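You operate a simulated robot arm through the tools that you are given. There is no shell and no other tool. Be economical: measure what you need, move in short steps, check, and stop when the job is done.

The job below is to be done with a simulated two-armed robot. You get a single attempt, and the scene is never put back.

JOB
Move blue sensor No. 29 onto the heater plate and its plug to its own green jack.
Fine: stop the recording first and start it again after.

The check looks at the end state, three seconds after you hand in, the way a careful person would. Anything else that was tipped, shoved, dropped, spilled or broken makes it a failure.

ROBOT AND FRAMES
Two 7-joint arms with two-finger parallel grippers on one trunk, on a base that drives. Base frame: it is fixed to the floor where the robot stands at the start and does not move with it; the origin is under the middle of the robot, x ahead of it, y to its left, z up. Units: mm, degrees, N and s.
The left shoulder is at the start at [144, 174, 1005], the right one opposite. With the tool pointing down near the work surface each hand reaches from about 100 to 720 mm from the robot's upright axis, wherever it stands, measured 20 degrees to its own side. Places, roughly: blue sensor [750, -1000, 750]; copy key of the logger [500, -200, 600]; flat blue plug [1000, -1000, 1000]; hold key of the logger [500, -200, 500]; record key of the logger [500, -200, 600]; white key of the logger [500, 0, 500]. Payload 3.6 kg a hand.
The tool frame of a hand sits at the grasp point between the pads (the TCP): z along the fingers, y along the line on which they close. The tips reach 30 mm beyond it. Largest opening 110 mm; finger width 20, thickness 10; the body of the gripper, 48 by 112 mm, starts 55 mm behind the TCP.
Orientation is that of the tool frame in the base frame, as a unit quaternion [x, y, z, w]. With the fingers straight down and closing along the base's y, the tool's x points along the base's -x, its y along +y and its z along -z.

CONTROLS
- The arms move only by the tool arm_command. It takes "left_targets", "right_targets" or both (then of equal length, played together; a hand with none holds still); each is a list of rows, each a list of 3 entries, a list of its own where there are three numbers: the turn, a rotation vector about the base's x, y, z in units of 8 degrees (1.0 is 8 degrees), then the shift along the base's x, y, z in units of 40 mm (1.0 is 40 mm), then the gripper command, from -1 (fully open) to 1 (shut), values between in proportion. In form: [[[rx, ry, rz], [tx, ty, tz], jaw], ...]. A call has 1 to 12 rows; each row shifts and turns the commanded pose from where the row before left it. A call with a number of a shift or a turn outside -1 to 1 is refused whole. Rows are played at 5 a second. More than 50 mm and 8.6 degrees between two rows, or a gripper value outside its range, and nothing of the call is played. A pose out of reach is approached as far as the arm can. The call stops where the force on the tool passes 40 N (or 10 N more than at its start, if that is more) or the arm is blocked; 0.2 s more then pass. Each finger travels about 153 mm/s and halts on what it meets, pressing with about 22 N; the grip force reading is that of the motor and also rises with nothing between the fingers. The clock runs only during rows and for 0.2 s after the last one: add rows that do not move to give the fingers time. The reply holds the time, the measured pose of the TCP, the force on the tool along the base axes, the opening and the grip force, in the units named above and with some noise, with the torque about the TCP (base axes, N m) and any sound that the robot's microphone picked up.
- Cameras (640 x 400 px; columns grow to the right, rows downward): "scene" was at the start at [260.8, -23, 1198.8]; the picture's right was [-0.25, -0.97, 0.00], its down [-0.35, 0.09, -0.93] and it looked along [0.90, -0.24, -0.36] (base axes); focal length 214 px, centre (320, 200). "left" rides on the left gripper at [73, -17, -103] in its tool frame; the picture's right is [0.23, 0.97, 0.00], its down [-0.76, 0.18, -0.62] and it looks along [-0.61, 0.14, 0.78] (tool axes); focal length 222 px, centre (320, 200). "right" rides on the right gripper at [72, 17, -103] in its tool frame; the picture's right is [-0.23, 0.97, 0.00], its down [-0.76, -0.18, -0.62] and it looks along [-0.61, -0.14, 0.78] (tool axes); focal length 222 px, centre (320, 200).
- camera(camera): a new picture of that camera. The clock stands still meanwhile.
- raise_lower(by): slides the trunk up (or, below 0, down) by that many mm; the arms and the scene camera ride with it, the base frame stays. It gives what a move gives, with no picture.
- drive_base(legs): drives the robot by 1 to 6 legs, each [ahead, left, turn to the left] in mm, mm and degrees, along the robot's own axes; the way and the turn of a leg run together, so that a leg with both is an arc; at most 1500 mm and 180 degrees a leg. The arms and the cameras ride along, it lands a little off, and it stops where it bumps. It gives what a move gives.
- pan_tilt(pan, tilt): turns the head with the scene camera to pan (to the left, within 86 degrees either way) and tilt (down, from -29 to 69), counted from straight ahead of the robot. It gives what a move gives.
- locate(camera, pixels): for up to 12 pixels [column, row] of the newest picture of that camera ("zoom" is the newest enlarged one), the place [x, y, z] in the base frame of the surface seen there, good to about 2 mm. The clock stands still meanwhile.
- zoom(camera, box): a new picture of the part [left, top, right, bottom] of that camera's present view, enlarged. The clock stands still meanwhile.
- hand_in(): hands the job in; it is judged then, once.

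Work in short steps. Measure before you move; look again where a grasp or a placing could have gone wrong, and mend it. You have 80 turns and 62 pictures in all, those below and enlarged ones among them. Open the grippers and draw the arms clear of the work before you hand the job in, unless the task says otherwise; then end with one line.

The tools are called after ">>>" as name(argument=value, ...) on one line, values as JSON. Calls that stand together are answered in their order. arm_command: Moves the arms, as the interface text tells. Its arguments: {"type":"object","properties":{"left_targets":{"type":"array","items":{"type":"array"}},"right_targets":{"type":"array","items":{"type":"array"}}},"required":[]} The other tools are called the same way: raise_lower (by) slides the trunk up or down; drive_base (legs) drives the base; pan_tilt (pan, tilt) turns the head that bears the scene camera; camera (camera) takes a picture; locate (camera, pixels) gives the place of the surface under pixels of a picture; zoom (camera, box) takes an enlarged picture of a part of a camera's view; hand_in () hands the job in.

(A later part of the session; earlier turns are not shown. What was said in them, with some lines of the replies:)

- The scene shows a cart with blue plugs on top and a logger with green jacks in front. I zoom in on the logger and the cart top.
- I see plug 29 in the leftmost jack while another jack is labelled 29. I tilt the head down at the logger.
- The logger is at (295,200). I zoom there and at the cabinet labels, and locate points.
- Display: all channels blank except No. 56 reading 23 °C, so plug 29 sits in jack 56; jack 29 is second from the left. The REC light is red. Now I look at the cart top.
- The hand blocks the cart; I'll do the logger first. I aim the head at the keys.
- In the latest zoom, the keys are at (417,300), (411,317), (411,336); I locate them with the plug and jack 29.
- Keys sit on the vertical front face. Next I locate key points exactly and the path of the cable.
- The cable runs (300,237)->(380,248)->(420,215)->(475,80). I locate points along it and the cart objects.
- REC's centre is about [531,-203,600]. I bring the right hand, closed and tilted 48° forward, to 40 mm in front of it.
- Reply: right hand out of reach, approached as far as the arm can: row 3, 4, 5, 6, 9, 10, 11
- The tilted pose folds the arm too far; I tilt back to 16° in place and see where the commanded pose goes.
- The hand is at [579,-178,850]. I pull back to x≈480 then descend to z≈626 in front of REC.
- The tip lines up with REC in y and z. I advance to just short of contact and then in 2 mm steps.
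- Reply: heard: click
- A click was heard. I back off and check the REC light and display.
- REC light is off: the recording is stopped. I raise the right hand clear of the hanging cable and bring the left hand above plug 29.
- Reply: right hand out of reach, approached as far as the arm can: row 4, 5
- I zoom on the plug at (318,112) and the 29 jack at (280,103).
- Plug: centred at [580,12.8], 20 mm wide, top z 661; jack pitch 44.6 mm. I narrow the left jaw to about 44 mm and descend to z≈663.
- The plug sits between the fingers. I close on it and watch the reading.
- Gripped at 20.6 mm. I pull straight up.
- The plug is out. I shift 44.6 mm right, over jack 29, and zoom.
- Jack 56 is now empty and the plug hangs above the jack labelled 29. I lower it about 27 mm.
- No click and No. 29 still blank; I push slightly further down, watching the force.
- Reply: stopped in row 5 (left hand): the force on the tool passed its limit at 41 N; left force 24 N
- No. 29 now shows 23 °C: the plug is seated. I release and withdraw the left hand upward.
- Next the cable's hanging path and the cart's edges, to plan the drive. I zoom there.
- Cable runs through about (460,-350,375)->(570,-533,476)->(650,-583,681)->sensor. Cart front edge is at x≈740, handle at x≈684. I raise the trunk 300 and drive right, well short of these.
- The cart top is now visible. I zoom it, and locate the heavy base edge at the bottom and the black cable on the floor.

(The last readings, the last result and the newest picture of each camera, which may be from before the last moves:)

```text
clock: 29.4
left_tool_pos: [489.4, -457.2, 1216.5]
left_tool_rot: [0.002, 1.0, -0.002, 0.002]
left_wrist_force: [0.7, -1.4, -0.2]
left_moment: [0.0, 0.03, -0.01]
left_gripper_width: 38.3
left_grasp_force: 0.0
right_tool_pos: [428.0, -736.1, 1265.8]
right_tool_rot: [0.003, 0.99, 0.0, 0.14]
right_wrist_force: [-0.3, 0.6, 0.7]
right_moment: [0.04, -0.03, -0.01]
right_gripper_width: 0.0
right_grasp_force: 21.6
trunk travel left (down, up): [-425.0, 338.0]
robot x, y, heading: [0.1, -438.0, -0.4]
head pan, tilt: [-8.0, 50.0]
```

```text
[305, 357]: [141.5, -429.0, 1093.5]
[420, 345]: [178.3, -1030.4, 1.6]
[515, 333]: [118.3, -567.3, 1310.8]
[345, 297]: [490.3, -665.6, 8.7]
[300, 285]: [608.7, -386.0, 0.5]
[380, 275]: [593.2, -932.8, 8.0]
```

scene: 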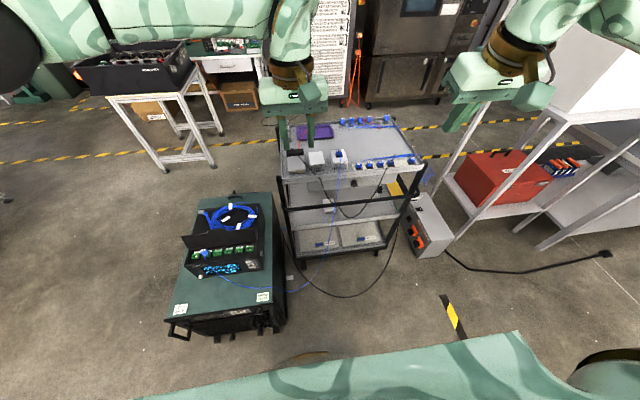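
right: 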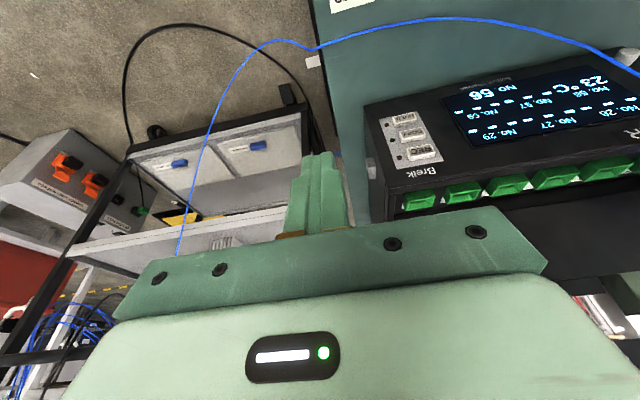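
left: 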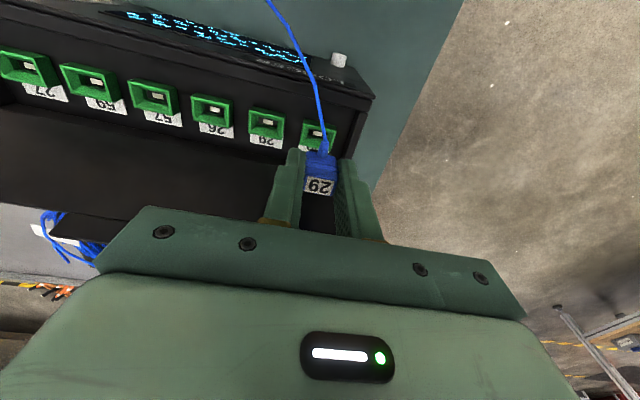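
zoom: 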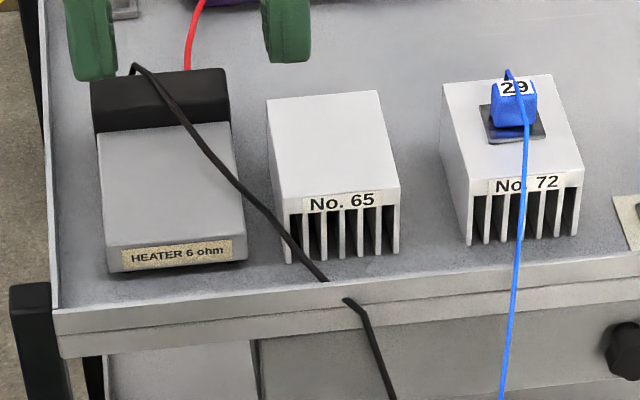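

The sensor is labelled 29, sitting on heat sink 72; the black heater lead crosses the heater's rear right. Black floor cable is at x≈490, so I go ahead only 130 and turn left 10°.

>>> locate(camera="zoom", pixels=[[102, 138], [228, 130], [240, 228], [110, 240], [155, 195], [180, 118], [215, 160], [513, 88], [485, 110], [545, 130], [495, 140], [524, 125]])

>>> drive_base(legs=[[130, 0, 0], [0, 0, 10]])

```text
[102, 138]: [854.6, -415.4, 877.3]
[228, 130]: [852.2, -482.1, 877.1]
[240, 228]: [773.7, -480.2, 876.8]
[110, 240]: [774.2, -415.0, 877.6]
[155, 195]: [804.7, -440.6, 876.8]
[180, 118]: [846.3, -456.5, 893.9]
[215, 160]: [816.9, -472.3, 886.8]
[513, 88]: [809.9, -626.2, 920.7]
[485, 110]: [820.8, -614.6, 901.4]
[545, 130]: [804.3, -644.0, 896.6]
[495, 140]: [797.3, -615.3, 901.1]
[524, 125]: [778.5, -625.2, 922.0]
```

```text
clock: 31.4
left_tool_pos: [613.6, -372.7, 1218.0]
left_tool_rot: [-0.085, 0.996, -0.002, 0.002]
left_wrist_force: [-0.2, 0.3, -0.8]
left_moment: [-0.03, 0.0, 0.02]
left_gripper_width: 38.4
left_grasp_force: 0.0
right_tool_pos: [599.7, -659.5, 1264.9]
right_tool_rot: [-0.082, 0.987, 0.011, 0.138]
right_wrist_force: [0.4, 0.1, -0.1]
right_moment: [-0.01, 0.07, 0.0]
right_gripper_width: 0.1
right_grasp_force: 22.4
trunk travel left (down, up): [-425.0, 338.0]
robot x, y, heading: [121.9, -437.6, 9.4]
head pan, tilt: [-8.0, 50.0]
```

Plate spans x 774–855, y −415…−481, z 877; sensor base around (809,−629). I straighten the right hand, open it and bring it above the sensor, while moving the left hand aside.

>>> arm_command(right_targets=[[[0, 0, -0.6], [0, 0, 0], -1], [[0, 0, -0.575], [0, 0, 0], -1], [[0, 1, 0], [0.6, 0.1, -0.6], -1], [[0, 1, 0], [0.7, 0.12, -0.7], -1], [[0, 0, 0], [0.7, 0.12, -0.7], -1], [[0, 0, 0], [0.7, 0.12, -0.7], -1], [[0, 0, 0], [0.7, 0.12, -0.7], -1], [[0, 0, 0], [0.7, 0.12, -0.7], -1], [[0, 0, 0], [0.7, 0.12, -0.8], -1], [[0, 0, 0], [0, 0, -0.8], -1], [[0, 0, 0], [0, 0, -0.6], -1], [[0, 0, 0], [0, 0, 0], -1]], left_targets=[[[0, 0, 0], [-0.4, 0.4, 0], 0.3], [[0, 0, 0], [-0.4, 0.4, 0], 0.3], [[0, 0, 0], [-0.4, 0.4, 0], 0.3], [[0, 0, 0], [-0.4, 0.4, 0], 0.3], [[0, 0, 0], [-0.4, 0.4, 0], 0.3], [[0, 0, 0], [-0.4, 0.4, 0], 0.3], [[0, 0, 0], [0, 0.4, 0], 0.3], [[0, 0, 0], [0, 0, 0], 0.3], [[0, 0, 0], [0, 0, 0], 0.3], [[0, 0, 0], [0, 0, 0], 0.3], [[0, 0, 0], [0, 0, 0], 0.3], [[0, 0, 0], [0, 0, 0], 0.3]])

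>>> camera(camera="right")

```text
clock: 34.0
left_tool_pos: [516.3, -260.4, 1217.9]
left_tool_rot: [-0.085, 0.996, -0.002, 0.002]
left_wrist_force: [-0.2, 0.3, -0.3]
left_moment: [0.02, -0.02, -0.01]
left_gripper_width: 38.4
left_grasp_force: 0.2
right_tool_pos: [742.4, -635.5, 1069.5]
right_tool_rot: [0.0, 1.0, -0.001, 0.0]
right_wrist_force: [-0.7, -0.2, -0.1]
right_moment: [-0.01, 0.02, -0.01]
right_gripper_width: 110.0
right_grasp_force: 0.0
right hand out of reach, approached as far as the arm can: row 8, 9
trunk travel left (down, up): [-425.0, 338.0]
robot x, y, heading: [124.4, -433.6, 9.5]
head pan, tilt: [-8.0, 50.0]
```

```text
27 pictures are left
```

right: 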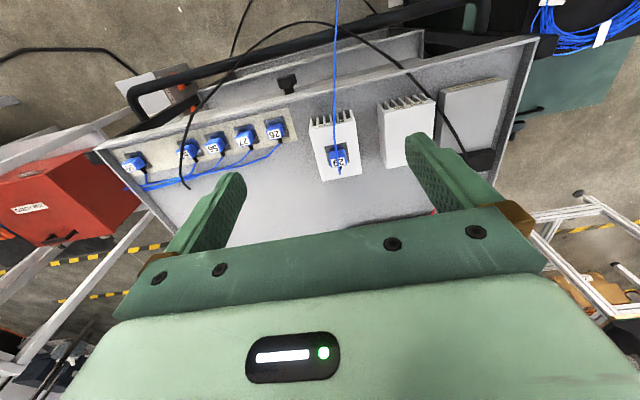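

The sensor shows at (337,160). I zoom to see its shape.

>>> zoom(camera="right", box=[307, 130, 371, 185])

```text
7.27 times, centred on (339, 158) of right
```

zoom: 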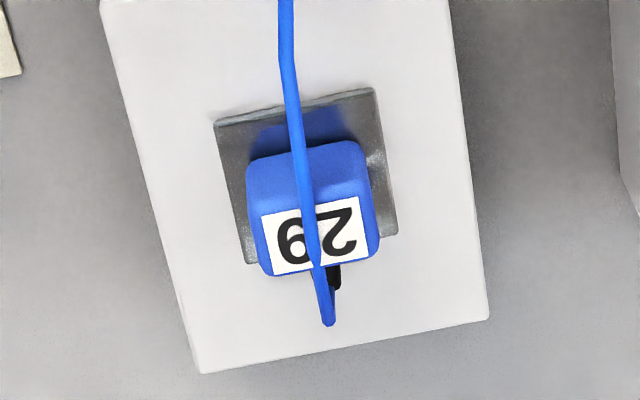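

>>> locate(camera="zoom", pixels=[[220, 128], [368, 96], [390, 228], [252, 258], [270, 225], [360, 210], [275, 265], [375, 250], [252, 185], [362, 160], [330, 315], [300, 100]])

```text
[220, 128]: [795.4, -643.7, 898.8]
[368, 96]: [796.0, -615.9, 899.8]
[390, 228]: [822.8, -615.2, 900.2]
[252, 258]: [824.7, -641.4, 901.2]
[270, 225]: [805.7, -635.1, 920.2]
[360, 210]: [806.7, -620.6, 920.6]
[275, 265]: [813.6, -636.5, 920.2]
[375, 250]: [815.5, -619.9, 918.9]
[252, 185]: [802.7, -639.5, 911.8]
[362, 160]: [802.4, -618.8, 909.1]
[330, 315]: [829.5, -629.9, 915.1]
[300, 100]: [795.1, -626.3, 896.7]
```

Sensor body: y −639.5…−618.8, centre (809,−629), top z 920, base top ~900. I drop to z≈990, move forward over it, and check reach.

>>> arm_command(right_targets=[[[0, 0, 0], [0, 0.08, -0.98], -0.2], [[0, 0, 0], [0, 0.08, -0.98], -0.2], [[0, 0, 0], [0.55, 0, 0], -0.2], [[0, 0, 0], [0.55, 0, 0], -0.2], [[0, 0, 0], [0.57, 0, 0], -0.2], [[0, 0, 0], [0, 0, 0], -0.2]])

>>> camera(camera="right")

```text
clock: 35.4
left_tool_pos: [517.1, -260.8, 1218.2]
left_tool_rot: [-0.084, 0.996, -0.001, 0.002]
left_wrist_force: [0.1, -0.3, -0.5]
left_moment: [-0.01, -0.02, -0.01]
left_gripper_width: 38.5
left_grasp_force: 0.1
right_tool_pos: [753.4, -629.5, 989.7]
right_tool_rot: [-0.001, 1.0, 0.001, 0.0]
right_wrist_force: [-0.6, 0.6, 0.4]
right_moment: [0.0, 0.0, 0.02]
right_gripper_width: 66.0
right_grasp_force: 0.1
right hand out of reach, approached as far as the arm can: row 3, 4, 5
trunk travel left (down, up): [-425.0, 338.0]
robot x, y, heading: [123.8, -436.5, 9.7]
head pan, tilt: [-8.0, 50.0]
```

```text
25 pictures are left
```

right: 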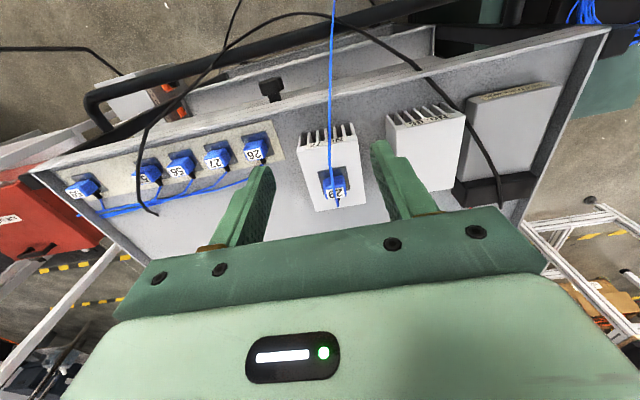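

Reach ends at x≈753, so I need the base about 70 mm further forward. I look down at the base front first.

>>> pan_tilt(pan=0, tilt=69)

>>> camera(camera="scene")

```text
clock: 36.2
left_tool_pos: [516.8, -260.2, 1217.8]
left_tool_rot: [-0.084, 0.996, -0.001, 0.003]
left_wrist_force: [0.0, 1.8, 0.1]
left_moment: [0.0, 0.02, 0.03]
left_gripper_width: 38.5
left_grasp_force: 0.0
right_tool_pos: [753.8, -630.4, 989.9]
right_tool_rot: [-0.002, 1.0, 0.0, 0.0]
right_wrist_force: [0.2, -0.3, -0.1]
right_moment: [-0.03, 0.03, 0.03]
right_gripper_width: 66.1
right_grasp_force: 0.1
trunk travel left (down, up): [-425.0, 338.0]
robot x, y, heading: [124.9, -430.7, 9.7]
head pan, tilt: [0.0, 68.8]
```

```text
24 pictures are left
```

scene: 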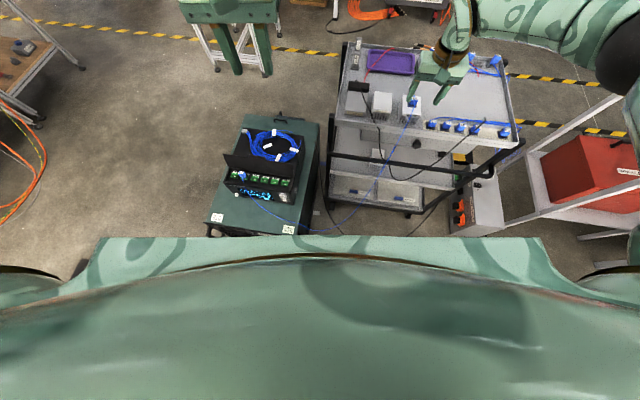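

>>> locate(camera="scene", pixels=[[80, 268], [60, 280], [20, 270], [590, 275], [345, 233], [418, 234], [300, 238], [215, 238]])

>>> zoom(camera="scene", box=[270, 130, 470, 255])

```text
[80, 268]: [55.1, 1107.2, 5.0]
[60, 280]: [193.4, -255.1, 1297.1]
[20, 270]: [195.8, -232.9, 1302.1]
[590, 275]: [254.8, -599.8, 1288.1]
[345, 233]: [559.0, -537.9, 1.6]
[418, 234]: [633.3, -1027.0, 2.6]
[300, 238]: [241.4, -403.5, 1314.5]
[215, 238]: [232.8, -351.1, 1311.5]
```

```text
3.20 times, centred on (370, 192) of scene
```

zoom: 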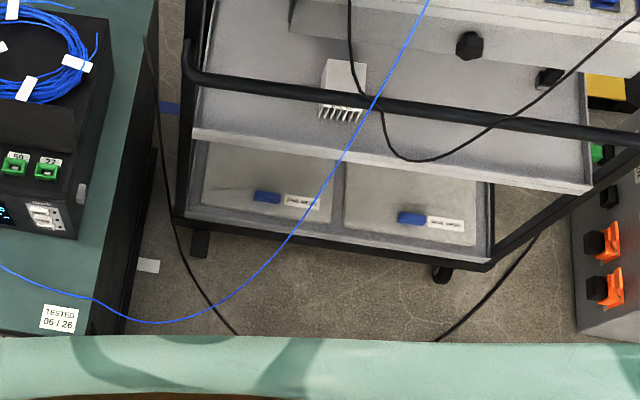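

Instead of driving closer to the floor cable, I tilt the hand 16° forward, which pulls the wrist back 90 mm, and move over the sensor.

>>> arm_command(right_targets=[[[0, -1, 0], [0, 0, 0], -0.2], [[0, -1, 0], [0, 0, 0], -0.2], [[0, 0, 0], [0.6, 0.02, 0], -0.2], [[0, 0, 0], [0.6, 0.02, 0], -0.2], [[0, 0, 0], [0, 0, 0], -0.2]])

>>> camera(camera="right")

```text
clock: 37.4
left_tool_pos: [517.0, -261.3, 1218.3]
left_tool_rot: [-0.085, 0.996, -0.001, 0.002]
left_wrist_force: [0.0, 0.0, 0.2]
left_moment: [-0.01, 0.04, 0.01]
left_gripper_width: 38.6
left_grasp_force: 0.0
right_tool_pos: [801.2, -628.8, 990.5]
right_tool_rot: [0.0, 0.99, 0.0, 0.139]
right_wrist_force: [0.4, 0.0, -0.1]
right_moment: [-0.01, -0.02, -0.03]
right_gripper_width: 65.8
right_grasp_force: 0.1
trunk travel left (down, up): [-425.0, 338.0]
robot x, y, heading: [127.0, -432.7, 9.5]
head pan, tilt: [0.0, 68.8]
```

```text
22 pictures are left
```

right: 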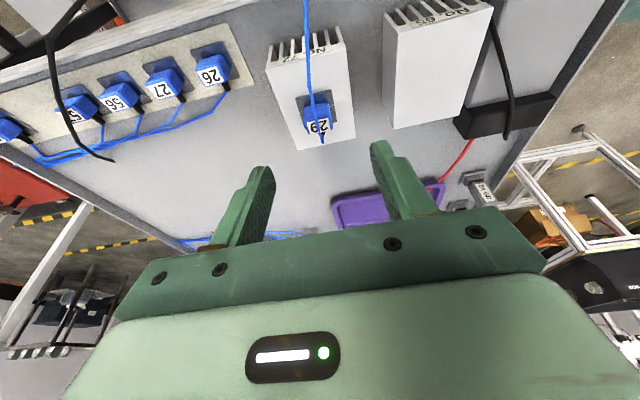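

The sensor is centred between the fingers laterally. I descend to z≈934.

>>> arm_command(right_targets=[[[0, 0, 0], [0, 0, -0.6], -0.1], [[0, 0, 0], [0, 0, -0.6], -0.1], [[0, 0, 0], [0, 0, -0.2], -0.1], [[0, 0, 0], [0, 0, 0], -0.1]])

>>> zoom(camera="right", box=[200, 60, 440, 210])

```text
clock: 38.4
left_tool_pos: [516.2, -260.2, 1219.1]
left_tool_rot: [-0.084, 0.996, -0.002, 0.002]
left_wrist_force: [0.1, 0.0, 0.2]
left_moment: [0.0, 0.02, -0.03]
left_gripper_width: 38.4
left_grasp_force: 0.0
right_tool_pos: [802.3, -628.6, 933.0]
right_tool_rot: [-0.002, 0.99, 0.001, 0.139]
right_wrist_force: [-0.7, 0.1, -0.1]
right_moment: [0.02, 0.04, -0.01]
right_gripper_width: 60.4
right_grasp_force: 0.0
trunk travel left (down, up): [-425.0, 338.0]
robot x, y, heading: [126.5, -434.6, 9.5]
head pan, tilt: [0.0, 68.8]
```

```text
2.67 times, centred on (320, 135) of right
```

zoom: 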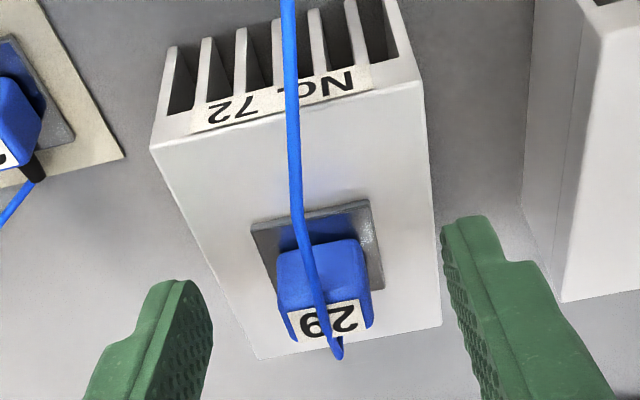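

I check the fingertip positions against the sensor.

>>> locate(camera="zoom", pixels=[[160, 285], [195, 290], [465, 222], [450, 255], [325, 260], [340, 320], [260, 350]])

```text
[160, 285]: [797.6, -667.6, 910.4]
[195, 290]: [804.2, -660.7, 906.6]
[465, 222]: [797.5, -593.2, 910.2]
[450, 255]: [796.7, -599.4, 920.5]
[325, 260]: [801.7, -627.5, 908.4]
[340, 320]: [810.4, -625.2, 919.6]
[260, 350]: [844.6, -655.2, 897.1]
```

Tips lie at x≈797–818 and z≈903–910, alongside the body. I close.

>>> arm_command(right_targets=[[[0, 0, 0], [0, 0, 0], 0.4], [[0, 0, 0], [0, 0, 0], 1], [[0, 0, 0], [0, 0, 0], 1], [[0, 0, 0], [0, 0, 0], 1]])

```text
clock: 39.4
left_tool_pos: [517.2, -260.1, 1218.6]
left_tool_rot: [-0.084, 0.996, -0.001, 0.002]
left_wrist_force: [-0.7, 0.2, -0.5]
left_moment: [-0.01, -0.02, 0.02]
left_gripper_width: 38.3
left_grasp_force: 0.1
right_tool_pos: [802.1, -627.9, 932.8]
right_tool_rot: [0.0, 0.99, 0.0, 0.139]
right_wrist_force: [0.7, 2.1, 0.7]
right_moment: [-0.01, 0.0, 0.04]
right_gripper_width: 20.4
right_grasp_force: 22.4
trunk travel left (down, up): [-425.0, 338.0]
robot x, y, heading: [127.1, -435.0, 9.3]
head pan, tilt: [0.0, 68.8]
```

Gripped at 20.4 mm. I lift 60 mm and look.

>>> arm_command(right_targets=[[[0, 0, 0], [0, 0, 0.4], 1], [[0, 0, 0], [0, 0, 0.6], 1], [[0, 0, 0], [0, 0, 0.5], 1], [[0, 0, 0], [0, 0, 0], 1]])

>>> camera(camera="right")

```text
clock: 40.4
left_tool_pos: [517.9, -260.7, 1216.6]
left_tool_rot: [-0.084, 0.996, -0.002, 0.001]
left_wrist_force: [0.4, 0.0, -0.1]
left_moment: [0.01, -0.02, 0.0]
left_gripper_width: 38.7
left_grasp_force: 0.0
right_tool_pos: [802.7, -628.1, 993.6]
right_tool_rot: [-0.001, 0.99, 0.0, 0.138]
right_wrist_force: [0.0, -0.2, 0.4]
right_moment: [0.01, 0.03, -0.01]
right_gripper_width: 20.5
right_grasp_force: 22.1
trunk travel left (down, up): [-425.0, 338.0]
robot x, y, heading: [127.7, -436.7, 9.9]
head pan, tilt: [0.0, 68.8]
```

```text
20 pictures are left
```

right: 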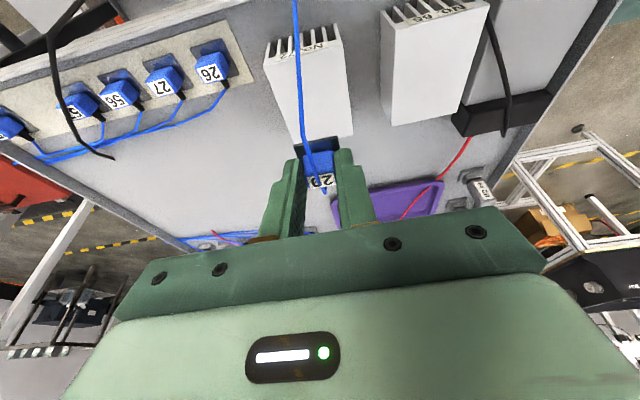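

The sensor is held. I carry it left to above the heater plate.

>>> arm_command(right_targets=[[[0, 0, 0], [-0.06, 0.8, 0], 1], [[0, 0, 0], [-0.06, 0.8, 0], 1], [[0, 0, 0], [-0.06, 0.8, 0], 1], [[0, 0, 0], [-0.06, 0.8, 0], 1], [[0, 0, 0], [-0.06, 0.8, 0], 1], [[0, 0, 0], [0, 0.8, 0], 1], [[0, 0, 0], [0, 0, -0.7], 1], [[0, 0, 0], [0, 0, 0], 1]])

>>> camera(camera="right")

>>> zoom(camera="scene", box=[310, 40, 450, 130])

```text
clock: 42.2
left_tool_pos: [517.3, -260.5, 1218.8]
left_tool_rot: [-0.084, 0.996, -0.001, 0.002]
left_wrist_force: [0.1, -0.4, -0.5]
left_moment: [-0.02, 0.0, 0.01]
left_gripper_width: 38.5
left_grasp_force: 0.0
right_tool_pos: [789.3, -437.5, 966.0]
right_tool_rot: [0.0, 0.99, -0.001, 0.14]
right_wrist_force: [0.3, -0.1, -1.1]
right_moment: [0.03, 0.0, 0.0]
right_gripper_width: 20.3
right_grasp_force: 22.3
trunk travel left (down, up): [-425.0, 338.0]
robot x, y, heading: [125.1, -435.6, 9.5]
head pan, tilt: [0.0, 68.8]
```

```text
19 pictures are left
```

right: 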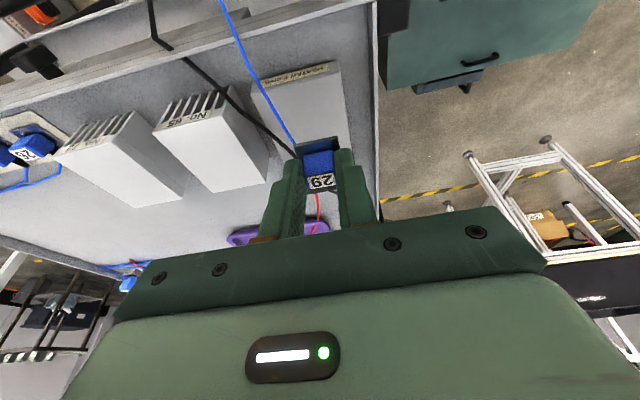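

```text
4.44 times, centred on (380, 85) of scene
```

zoom: 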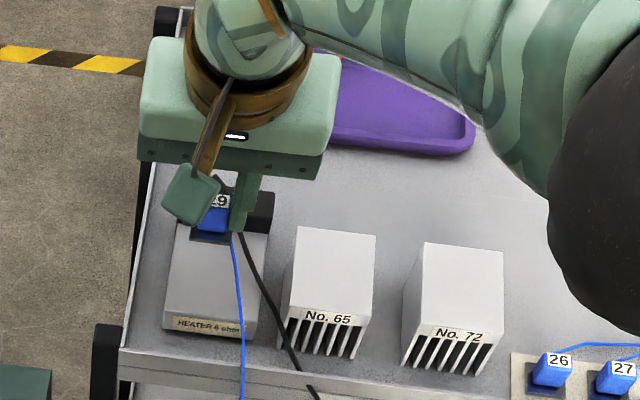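

It is above the plate at (789,−437). I lower 53 mm, slowly near contact.

>>> arm_command(right_targets=[[[0, 0, 0], [0, 0, -0.6], 1], [[0, 0, 0], [0, 0, -0.45], 1], [[0, 0, 0], [0, 0, -0.15], 1], [[0, 0, 0], [0, 0, -0.06], 1], [[0, 0, 0], [0, 0, -0.05], 1], [[0, 0, 0], [0, 0, 0], 1]])

>>> zoom(camera="right", box=[200, 60, 440, 210])

```text
clock: 43.6
left_tool_pos: [516.8, -260.9, 1218.6]
left_tool_rot: [-0.085, 0.996, -0.001, 0.002]
left_wrist_force: [0.2, -0.1, 0.3]
left_moment: [0.02, 0.03, -0.01]
left_gripper_width: 38.6
left_grasp_force: 0.1
right_tool_pos: [776.5, -440.6, 918.9]
right_tool_rot: [0.0, 0.99, 0.0, 0.138]
right_wrist_force: [0.9, -1.0, -0.9]
right_moment: [0.0, -0.02, 0.03]
right_gripper_width: 20.6
right_grasp_force: 22.1
right hand out of reach, approached as far as the arm can: row 1, 2
trunk travel left (down, up): [-425.0, 338.0]
robot x, y, heading: [124.9, -433.9, 10.0]
head pan, tilt: [0.0, 68.8]
```

```text
2.67 times, centred on (320, 135) of right
```

zoom: 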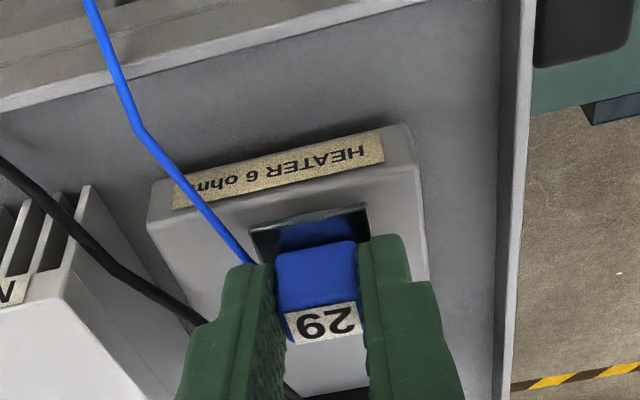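

The arm ran out of reach and slid back to x=776, so the sensor (not yet touching) would overhang the plate front. I lift 74 mm, go to x≈790, then lower the trunk 70 instead of the arm.

>>> arm_command(right_targets=[[[0, 0, 0], [0, 0, 0.6], 1], [[0, 0, 0], [0, 0, 0.6], 1], [[0, 0, 0], [0, 0, 0.65], 1], [[0, 0, 0], [0.4, 0.08, 0], 1], [[0, 0, 0], [0, 0, 0], 1]])

>>> raise_lower(by=-66)

```text
clock: 44.8
left_tool_pos: [516.4, -261.2, 1218.4]
left_tool_rot: [-0.085, 0.996, -0.002, 0.002]
left_wrist_force: [-0.2, 0.1, 0.5]
left_moment: [0.02, 0.01, 0.02]
left_gripper_width: 38.5
left_grasp_force: 0.0
right_tool_pos: [796.1, -437.7, 994.1]
right_tool_rot: [0.0, 0.99, -0.001, 0.139]
right_wrist_force: [0.6, 0.5, -0.2]
right_moment: [0.01, 0.01, 0.01]
right_gripper_width: 20.5
right_grasp_force: 22.1
trunk travel left (down, up): [-425.0, 338.0]
robot x, y, heading: [127.5, -434.7, 9.4]
head pan, tilt: [0.0, 68.8]
```

```text
clock: 45.8
left_tool_pos: [515.9, -261.1, 1152.1]
left_tool_rot: [-0.085, 0.996, -0.001, 0.003]
left_wrist_force: [0.4, -0.1, 0.0]
left_moment: [0.02, 0.01, -0.04]
left_gripper_width: 38.6
left_grasp_force: 0.0
right_tool_pos: [796.1, -437.0, 928.3]
right_tool_rot: [-0.002, 0.99, 0.0, 0.139]
right_wrist_force: [0.0, -0.3, -0.5]
right_moment: [0.0, -0.01, -0.02]
right_gripper_width: 20.7
right_grasp_force: 21.5
trunk travel left (down, up): [-359.0, 404.0]
robot x, y, heading: [122.7, -433.5, 9.5]
head pan, tilt: [0.0, 68.8]
```

Now at (796,−437,928). I lower the last 15 mm in small steps with the arm.

>>> arm_command(right_targets=[[[0, 0, 0], [0, 0, -0.2], 1], [[0, 0, 0], [0, 0, -0.08], 1], [[0, 0, 0], [0, 0, -0.05], 1], [[0, 0, 0], [0, 0, -0.03], 1], [[0, 0, 0], [0, 0, -0.03], 1], [[0, 0, 0], [0, 0, 0], 1]])

>>> zoom(camera="right", box=[200, 60, 440, 210])

```text
clock: 47.2
left_tool_pos: [516.8, -260.0, 1152.2]
left_tool_rot: [-0.084, 0.996, -0.002, 0.001]
left_wrist_force: [0.5, -0.1, -0.4]
left_moment: [0.03, 0.02, 0.01]
left_gripper_width: 38.5
left_grasp_force: 0.0
right_tool_pos: [796.7, -436.2, 912.6]
right_tool_rot: [-0.001, 0.99, 0.0, 0.139]
right_wrist_force: [0.7, -0.9, 0.8]
right_moment: [-0.07, 0.02, 0.0]
right_gripper_width: 20.0
right_grasp_force: 22.3
trunk travel left (down, up): [-359.0, 404.0]
robot x, y, heading: [124.4, -434.6, 9.4]
head pan, tilt: [0.0, 68.8]
```

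```text
2.67 times, centred on (320, 135) of right
```

zoom: 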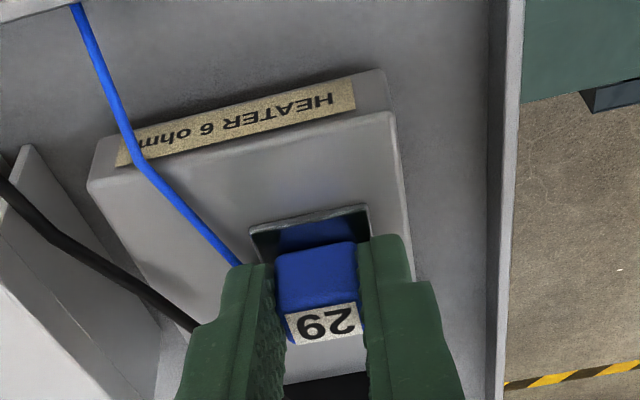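

I check the base height against the plate and whether it's touching.

>>> locate(camera="zoom", pixels=[[275, 226], [355, 210], [300, 215], [240, 195], [315, 195]])

>>> arm_command(right_targets=[[[0, 0, 0], [0, 0, -0.025], 1], [[0, 0, 0], [0, 0, 0], 1]])

```text
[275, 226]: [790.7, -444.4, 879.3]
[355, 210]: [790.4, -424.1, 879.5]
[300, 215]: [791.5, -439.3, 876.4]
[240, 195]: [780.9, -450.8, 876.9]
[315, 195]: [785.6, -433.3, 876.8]
```

```text
clock: 47.8
left_tool_pos: [516.1, -260.1, 1152.2]
left_tool_rot: [-0.085, 0.996, -0.003, 0.002]
left_wrist_force: [-0.6, -1.1, 0.3]
left_moment: [-0.02, 0.02, -0.01]
left_gripper_width: 38.6
left_grasp_force: 0.1
right_tool_pos: [796.4, -436.6, 912.2]
right_tool_rot: [-0.001, 0.99, 0.0, 0.14]
right_wrist_force: [0.1, -0.1, 7.9]
right_moment: [-0.03, -0.05, 0.0]
right_gripper_width: 20.5
right_grasp_force: 22.0
trunk travel left (down, up): [-359.0, 404.0]
robot x, y, heading: [129.1, -438.0, 9.7]
head pan, tilt: [0.0, 68.8]
```

Contact (8 N up). I release to about 34 mm opening and rise straight up.

>>> arm_command(right_targets=[[[0, 0, 0], [0, 0, 0], 0.55], [[0, 0, 0], [0, 0, 0], 0.4], [[0, 0, 0], [0, 0, 0], 0.4], [[0, 0, 0], [0, 0, 0.4], 0.4], [[0, 0, 0], [0, 0, 0.8], 0.4], [[0, 0, 0], [0, 0, 0.8], 0.4], [[0, 0, 0], [0, 0, 0.8], 0.4], [[0, 0, 0], [0, 0, 0.4], 0.4]])

>>> zoom(camera="right", box=[200, 40, 440, 190])

```text
clock: 49.6
left_tool_pos: [515.7, -261.6, 1151.0]
left_tool_rot: [-0.084, 0.996, -0.002, 0.003]
left_wrist_force: [-0.1, 0.1, 0.0]
left_moment: [-0.02, 0.01, 0.04]
left_gripper_width: 38.4
left_grasp_force: 0.1
right_tool_pos: [797.2, -437.0, 1039.1]
right_tool_rot: [-0.001, 0.99, 0.0, 0.138]
right_wrist_force: [-0.5, 0.2, 0.7]
right_moment: [0.04, 0.01, 0.01]
right_gripper_width: 33.1
right_grasp_force: 0.1
trunk travel left (down, up): [-359.0, 404.0]
robot x, y, heading: [123.9, -436.7, 9.5]
head pan, tilt: [0.0, 68.8]
```

```text
2.67 times, centred on (320, 115) of right
```

zoom: 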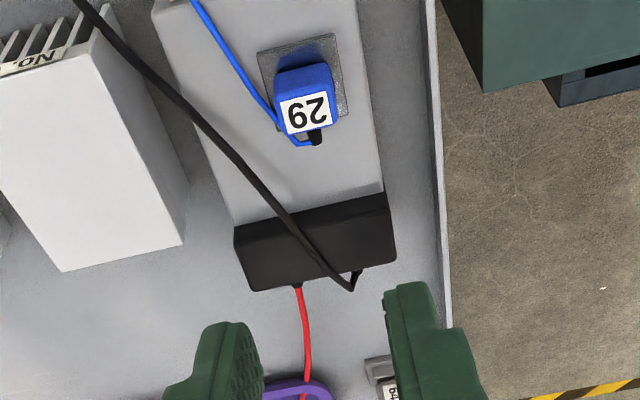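

Sensor 29 stands flat on the heater plate. I retract the right hand up and back, then drive back to the start place.

>>> arm_command(right_targets=[[[0, 0, 0], [-0.4, 0, 0.8], 1], [[0, 0, 0], [-0.6, -0.5, 0.7], 1], [[0, 0, 0], [-0.7, -0.6, 0.3], 1], [[0, 0, 0], [-0.7, -0.6, 0.3], 1], [[0, 0, 0], [-0.7, -0.6, 0.3], 1], [[0, 0, 0], [-0.7, -0.6, 0], 1], [[0, 0, 0], [-0.7, -0.6, 0], 1], [[0, 0, 0], [-0.7, -0.6, 0], 1]])

>>> drive_base(legs=[[0, 0, -9.5], [-122, 0, 0]])

>>> drive_base(legs=[[0, 435, 0]])

>>> pan_tilt(pan=-15, tilt=55)

>>> camera(camera="scene")

```text
clock: 51.4
left_tool_pos: [516.2, -262.2, 1151.8]
left_tool_rot: [-0.085, 0.996, -0.001, 0.002]
left_wrist_force: [0.6, 0.1, -1.5]
left_moment: [0.03, -0.03, 0.0]
left_gripper_width: 38.5
left_grasp_force: 0.0
right_tool_pos: [588.7, -602.6, 1135.9]
right_tool_rot: [-0.001, 0.99, 0.001, 0.139]
right_wrist_force: [-0.5, 0.0, 0.7]
right_moment: [-0.02, -0.01, 0.0]
right_gripper_width: 0.0
right_grasp_force: 21.3
trunk travel left (down, up): [-359.0, 404.0]
robot x, y, heading: [126.9, -435.9, 9.6]
head pan, tilt: [0.0, 68.8]
```

```text
clock: 53.4
left_tool_pos: [415.8, -328.2, 1152.1]
left_tool_rot: [-0.002, 1.0, -0.001, 0.002]
left_wrist_force: [0.1, -0.5, -0.1]
left_moment: [0.03, 0.0, 0.03]
left_gripper_width: 38.4
left_grasp_force: 0.0
right_tool_pos: [431.2, -674.6, 1136.7]
right_tool_rot: [0.081, 0.987, -0.011, 0.138]
right_wrist_force: [-0.2, -0.4, 0.1]
right_moment: [0.03, 0.01, 0.04]
right_gripper_width: 0.0
right_grasp_force: 21.8
trunk travel left (down, up): [-359.0, 404.0]
robot x, y, heading: [3.5, -434.5, 0.1]
head pan, tilt: [0.0, 68.8]
```

```text
clock: 56.0
left_tool_pos: [417.2, 112.1, 1152.5]
left_tool_rot: [0.001, 1.0, -0.002, 0.002]
left_wrist_force: [0.5, 0.4, -0.1]
left_moment: [-0.01, 0.0, -0.02]
left_gripper_width: 38.6
left_grasp_force: 0.1
right_tool_pos: [431.5, -234.6, 1136.6]
right_tool_rot: [0.083, 0.987, -0.012, 0.139]
right_wrist_force: [-0.9, -0.5, 0.0]
right_moment: [-0.02, 0.06, 0.03]
right_gripper_width: 0.0
right_grasp_force: 22.2
trunk travel left (down, up): [-359.0, 404.0]
robot x, y, heading: [3.8, 5.9, -0.1]
head pan, tilt: [0.0, 68.8]
```

```text
clock: 56.8
left_tool_pos: [417.7, 110.3, 1152.6]
left_tool_rot: [0.001, 1.0, -0.002, 0.002]
left_wrist_force: [-0.7, 0.0, 0.0]
left_moment: [-0.01, -0.02, -0.03]
left_gripper_width: 38.4
left_grasp_force: 0.1
right_tool_pos: [433.1, -235.1, 1134.9]
right_tool_rot: [0.084, 0.987, -0.012, 0.137]
right_wrist_force: [0.1, 0.1, 0.6]
right_moment: [0.0, 0.0, -0.01]
right_gripper_width: 0.0
right_grasp_force: 21.8
trunk travel left (down, up): [-359.0, 404.0]
robot x, y, heading: [4.1, 1.3, -0.1]
head pan, tilt: [-15.0, 55.0]
```

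```text
14 pictures are left
```

scene: 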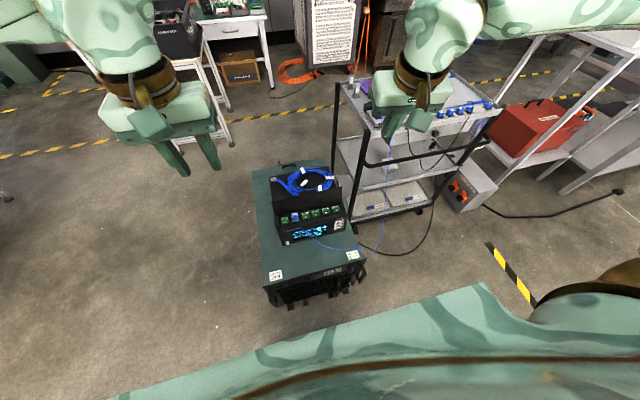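

I lower the trunk 234 to the original height, straighten the right hand's yaw, then go to the pre-press pose (481,−204,627).

>>> raise_lower(by=-234)

>>> arm_command(right_targets=[[[0, 0, 0.6], [0, 0, 0], 1], [[0, 0, 0.6], [0, 0, 0], 1], [[0, 0, 0], [0.6, 0.4, 0], 1], [[0, 0, 0], [0.6, 0.4, 0], 1], [[0, 0, 0], [0, 0, 0], 1]])

```text
clock: 59.2
left_tool_pos: [419.1, 110.6, 917.2]
left_tool_rot: [0.001, 1.0, -0.001, 0.003]
left_wrist_force: [-0.1, -0.4, 0.1]
left_moment: [0.02, -0.02, 0.0]
left_gripper_width: 38.7
left_grasp_force: 0.0
right_tool_pos: [433.2, -236.0, 902.3]
right_tool_rot: [0.084, 0.987, -0.011, 0.139]
right_wrist_force: [-0.5, 0.1, 0.5]
right_moment: [0.03, 0.05, 0.0]
right_gripper_width: 0.1
right_grasp_force: 22.5
trunk travel left (down, up): [-125.0, 638.0]
robot x, y, heading: [4.9, 6.6, 0.0]
head pan, tilt: [-15.0, 55.0]
```

```text
clock: 60.5
left_tool_pos: [418.0, 111.0, 918.0]
left_tool_rot: [0.0, 1.0, -0.002, 0.002]
left_wrist_force: [-0.2, -0.1, 0.2]
left_moment: [0.01, 0.0, -0.03]
left_gripper_width: 38.4
left_grasp_force: 0.1
right_tool_pos: [482.1, -201.3, 901.3]
right_tool_rot: [0.0, 0.99, 0.0, 0.139]
right_wrist_force: [0.2, 0.5, -0.3]
right_moment: [0.0, 0.01, 0.04]
right_gripper_width: 0.1
right_grasp_force: 22.1
trunk travel left (down, up): [-125.0, 638.0]
robot x, y, heading: [3.5, 6.2, -0.2]
head pan, tilt: [-15.0, 55.0]
```

Descend 274 mm to z≈627 and check by right camera.

>>> arm_command(right_targets=[[[0, 0, 0], [0, -0.04, -0.97], 1], [[0, 0, 0], [0, 0, -0.98], 1], [[0, 0, 0], [0, 0, -0.98], 1], [[0, 0, 0], [0, 0, -0.98], 1], [[0, 0, 0], [0, 0, -0.98], 1], [[0, 0, 0], [0, 0, -0.98], 1], [[0, 0, 0], [0, 0, -0.98], 1], [[0, 0, 0], [0, 0, 0], 1]])

>>> camera(camera="right")

```text
clock: 62.2
left_tool_pos: [418.4, 111.0, 917.3]
left_tool_rot: [0.001, 1.0, -0.001, 0.002]
left_wrist_force: [0.7, 0.1, -0.3]
left_moment: [0.0, 0.02, -0.01]
left_gripper_width: 38.6
left_grasp_force: 0.0
right_tool_pos: [481.6, -204.2, 627.3]
right_tool_rot: [0.0, 0.99, 0.001, 0.139]
right_wrist_force: [-0.1, 0.1, 0.4]
right_moment: [-0.05, 0.01, 0.0]
right_gripper_width: 0.0
right_grasp_force: 21.9
trunk travel left (down, up): [-125.0, 638.0]
robot x, y, heading: [3.6, 3.1, -0.3]
head pan, tilt: [-15.0, 55.0]
```

```text
13 pictures are left
```

right: 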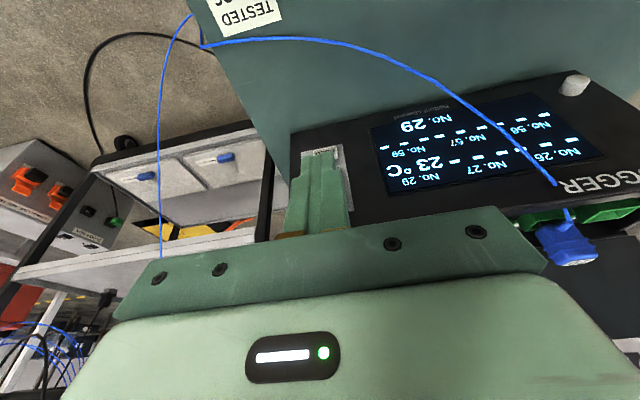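

The view matches the earlier pre-press pose, with No. 29 at 23 °C. I press the same way.

>>> arm_command(right_targets=[[[0, 0, 0], [0.3, 0, 0], 1], [[0, 0, 0], [0.3, 0, 0], 1], [[0, 0, 0], [0.08, 0, 0], 1], [[0, 0, 0], [0.05, 0, 0], 1], [[0, 0, 0], [0.05, 0, 0], 1], [[0, 0, 0], [0.05, 0, 0], 1]])

```text
clock: 63.6
left_tool_pos: [416.9, 111.0, 916.9]
left_tool_rot: [0.0, 1.0, -0.001, 0.002]
left_wrist_force: [-0.9, 0.0, 0.0]
left_moment: [-0.01, 0.03, -0.02]
left_gripper_width: 38.3
left_grasp_force: 0.1
right_tool_pos: [513.1, -204.8, 627.0]
right_tool_rot: [0.0, 0.991, 0.0, 0.137]
right_wrist_force: [-0.2, 0.1, 0.0]
right_moment: [-0.01, -0.01, 0.02]
right_gripper_width: 0.2
right_grasp_force: 21.7
trunk travel left (down, up): [-125.0, 638.0]
robot x, y, heading: [6.8, 7.3, -0.1]
head pan, tilt: [-15.0, 55.0]
```

No click yet; I go on in 1.2 mm steps.

>>> arm_command(right_targets=[[[0, 0, 0], [0.03, 0, 0], 1], [[0, 0, 0], [0.03, 0, 0], 1]])

```text
clock: 64.2
left_tool_pos: [420.1, 112.0, 917.6]
left_tool_rot: [0.001, 1.0, -0.002, 0.002]
left_wrist_force: [0.5, -0.7, -0.3]
left_moment: [0.02, -0.01, -0.02]
left_gripper_width: 38.6
left_grasp_force: 0.0
right_tool_pos: [514.4, -204.4, 626.6]
right_tool_rot: [0.0, 0.99, 0.0, 0.138]
right_wrist_force: [-2.0, 1.4, -0.1]
right_moment: [0.0, 0.05, 0.04]
right_gripper_width: 0.0
right_grasp_force: 22.2
trunk travel left (down, up): [-125.0, 638.0]
robot x, y, heading: [2.8, 6.4, -0.1]
head pan, tilt: [-15.0, 55.0]
heard: click
```

Click. I back off, raise, open and draw both hands clear to check the light.

>>> arm_command(right_targets=[[[0, 0, 0], [-0.6, 0, 0], 1], [[0, 0, 0], [-0.4, 0, 0.8], 1], [[0, 0, 0], [0, 0, 0.95], 1], [[0, 0, 0], [0, 0, 0.95], 1], [[0, 0, 0], [0, 0, 0.95], 1], [[0, 0, 0], [0, 0, 0.95], 1], [[0, 0, 0], [0, -0.4, 0.95], -1], [[0, 0, 0], [0, -0.4, 0.95], -1], [[0, 0, 0], [0, -0.4, 0.95], -1], [[0, 0, 0], [0, 0, 0], -1]], left_targets=[[[0, 0, 0], [0, 0, 0.4], -1], [[0, 0, 0], [0, 0.2, 0.4], -1], [[0, 0, 0], [0, 0.2, 0.4], -1], [[0, 0, 0], [0, 0, 0], -1], [[0, 0, 0], [0, 0, 0], -1], [[0, 0, 0], [0, 0, 0], -1], [[0, 0, 0], [0, 0, 0], -1], [[0, 0, 0], [0, 0, 0], -1], [[0, 0, 0], [0, 0, 0], -1], [[0, 0, 0], [0, 0, 0], -1]])

>>> camera(camera="scene")

>>> zoom(camera="scene", box=[265, 175, 385, 250])

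>>> zoom(camera="scene", box=[360, 0, 520, 100])

```text
clock: 66.5
left_tool_pos: [417.3, 129.1, 966.6]
left_tool_rot: [0.001, 1.0, -0.003, 0.002]
left_wrist_force: [-0.2, -0.1, 0.2]
left_moment: [0.0, -0.02, 0.04]
left_gripper_width: 110.1
left_grasp_force: 0.1
right_tool_pos: [477.6, -252.2, 926.2]
right_tool_rot: [0.001, 0.99, 0.001, 0.139]
right_wrist_force: [-0.1, -0.4, -0.2]
right_moment: [0.0, -0.03, 0.0]
right_gripper_width: 110.0
right_grasp_force: 0.1
trunk travel left (down, up): [-125.0, 638.0]
robot x, y, heading: [4.9, 5.9, -0.2]
head pan, tilt: [-15.0, 55.0]
```

```text
12 pictures are left
```

scene: 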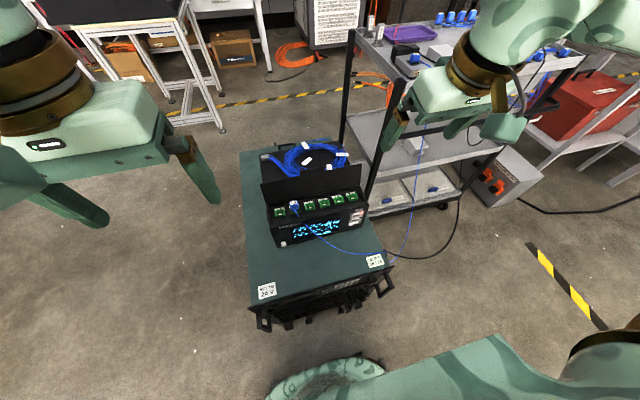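

```text
5.33 times, centred on (325, 212) of scene
```

zoom: 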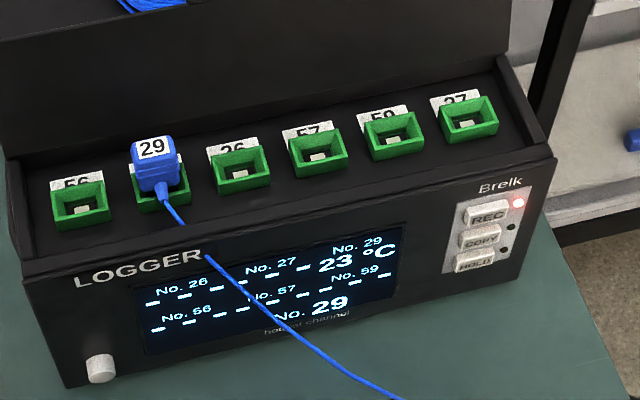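

```text
4.00 times, centred on (440, 50) of scene
```

zoom: 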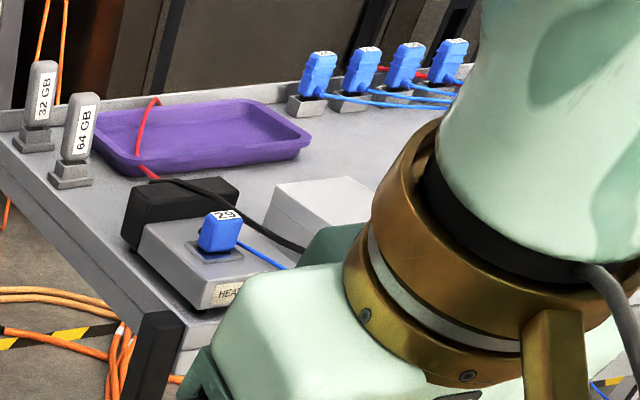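

REC is lit again, plug 29 is in jack 29 (display 23 °C), sensor 29 stands on the heater plate, and both hands are open and clear. I hand in.

>>> hand_in()

```text
The job is handed in.
```

Sensor No. 29 is on the heater plate and its plug is in the green jack labelled 29, which now reads 23 °C. I stopped the recording first, and the REC light is on again.
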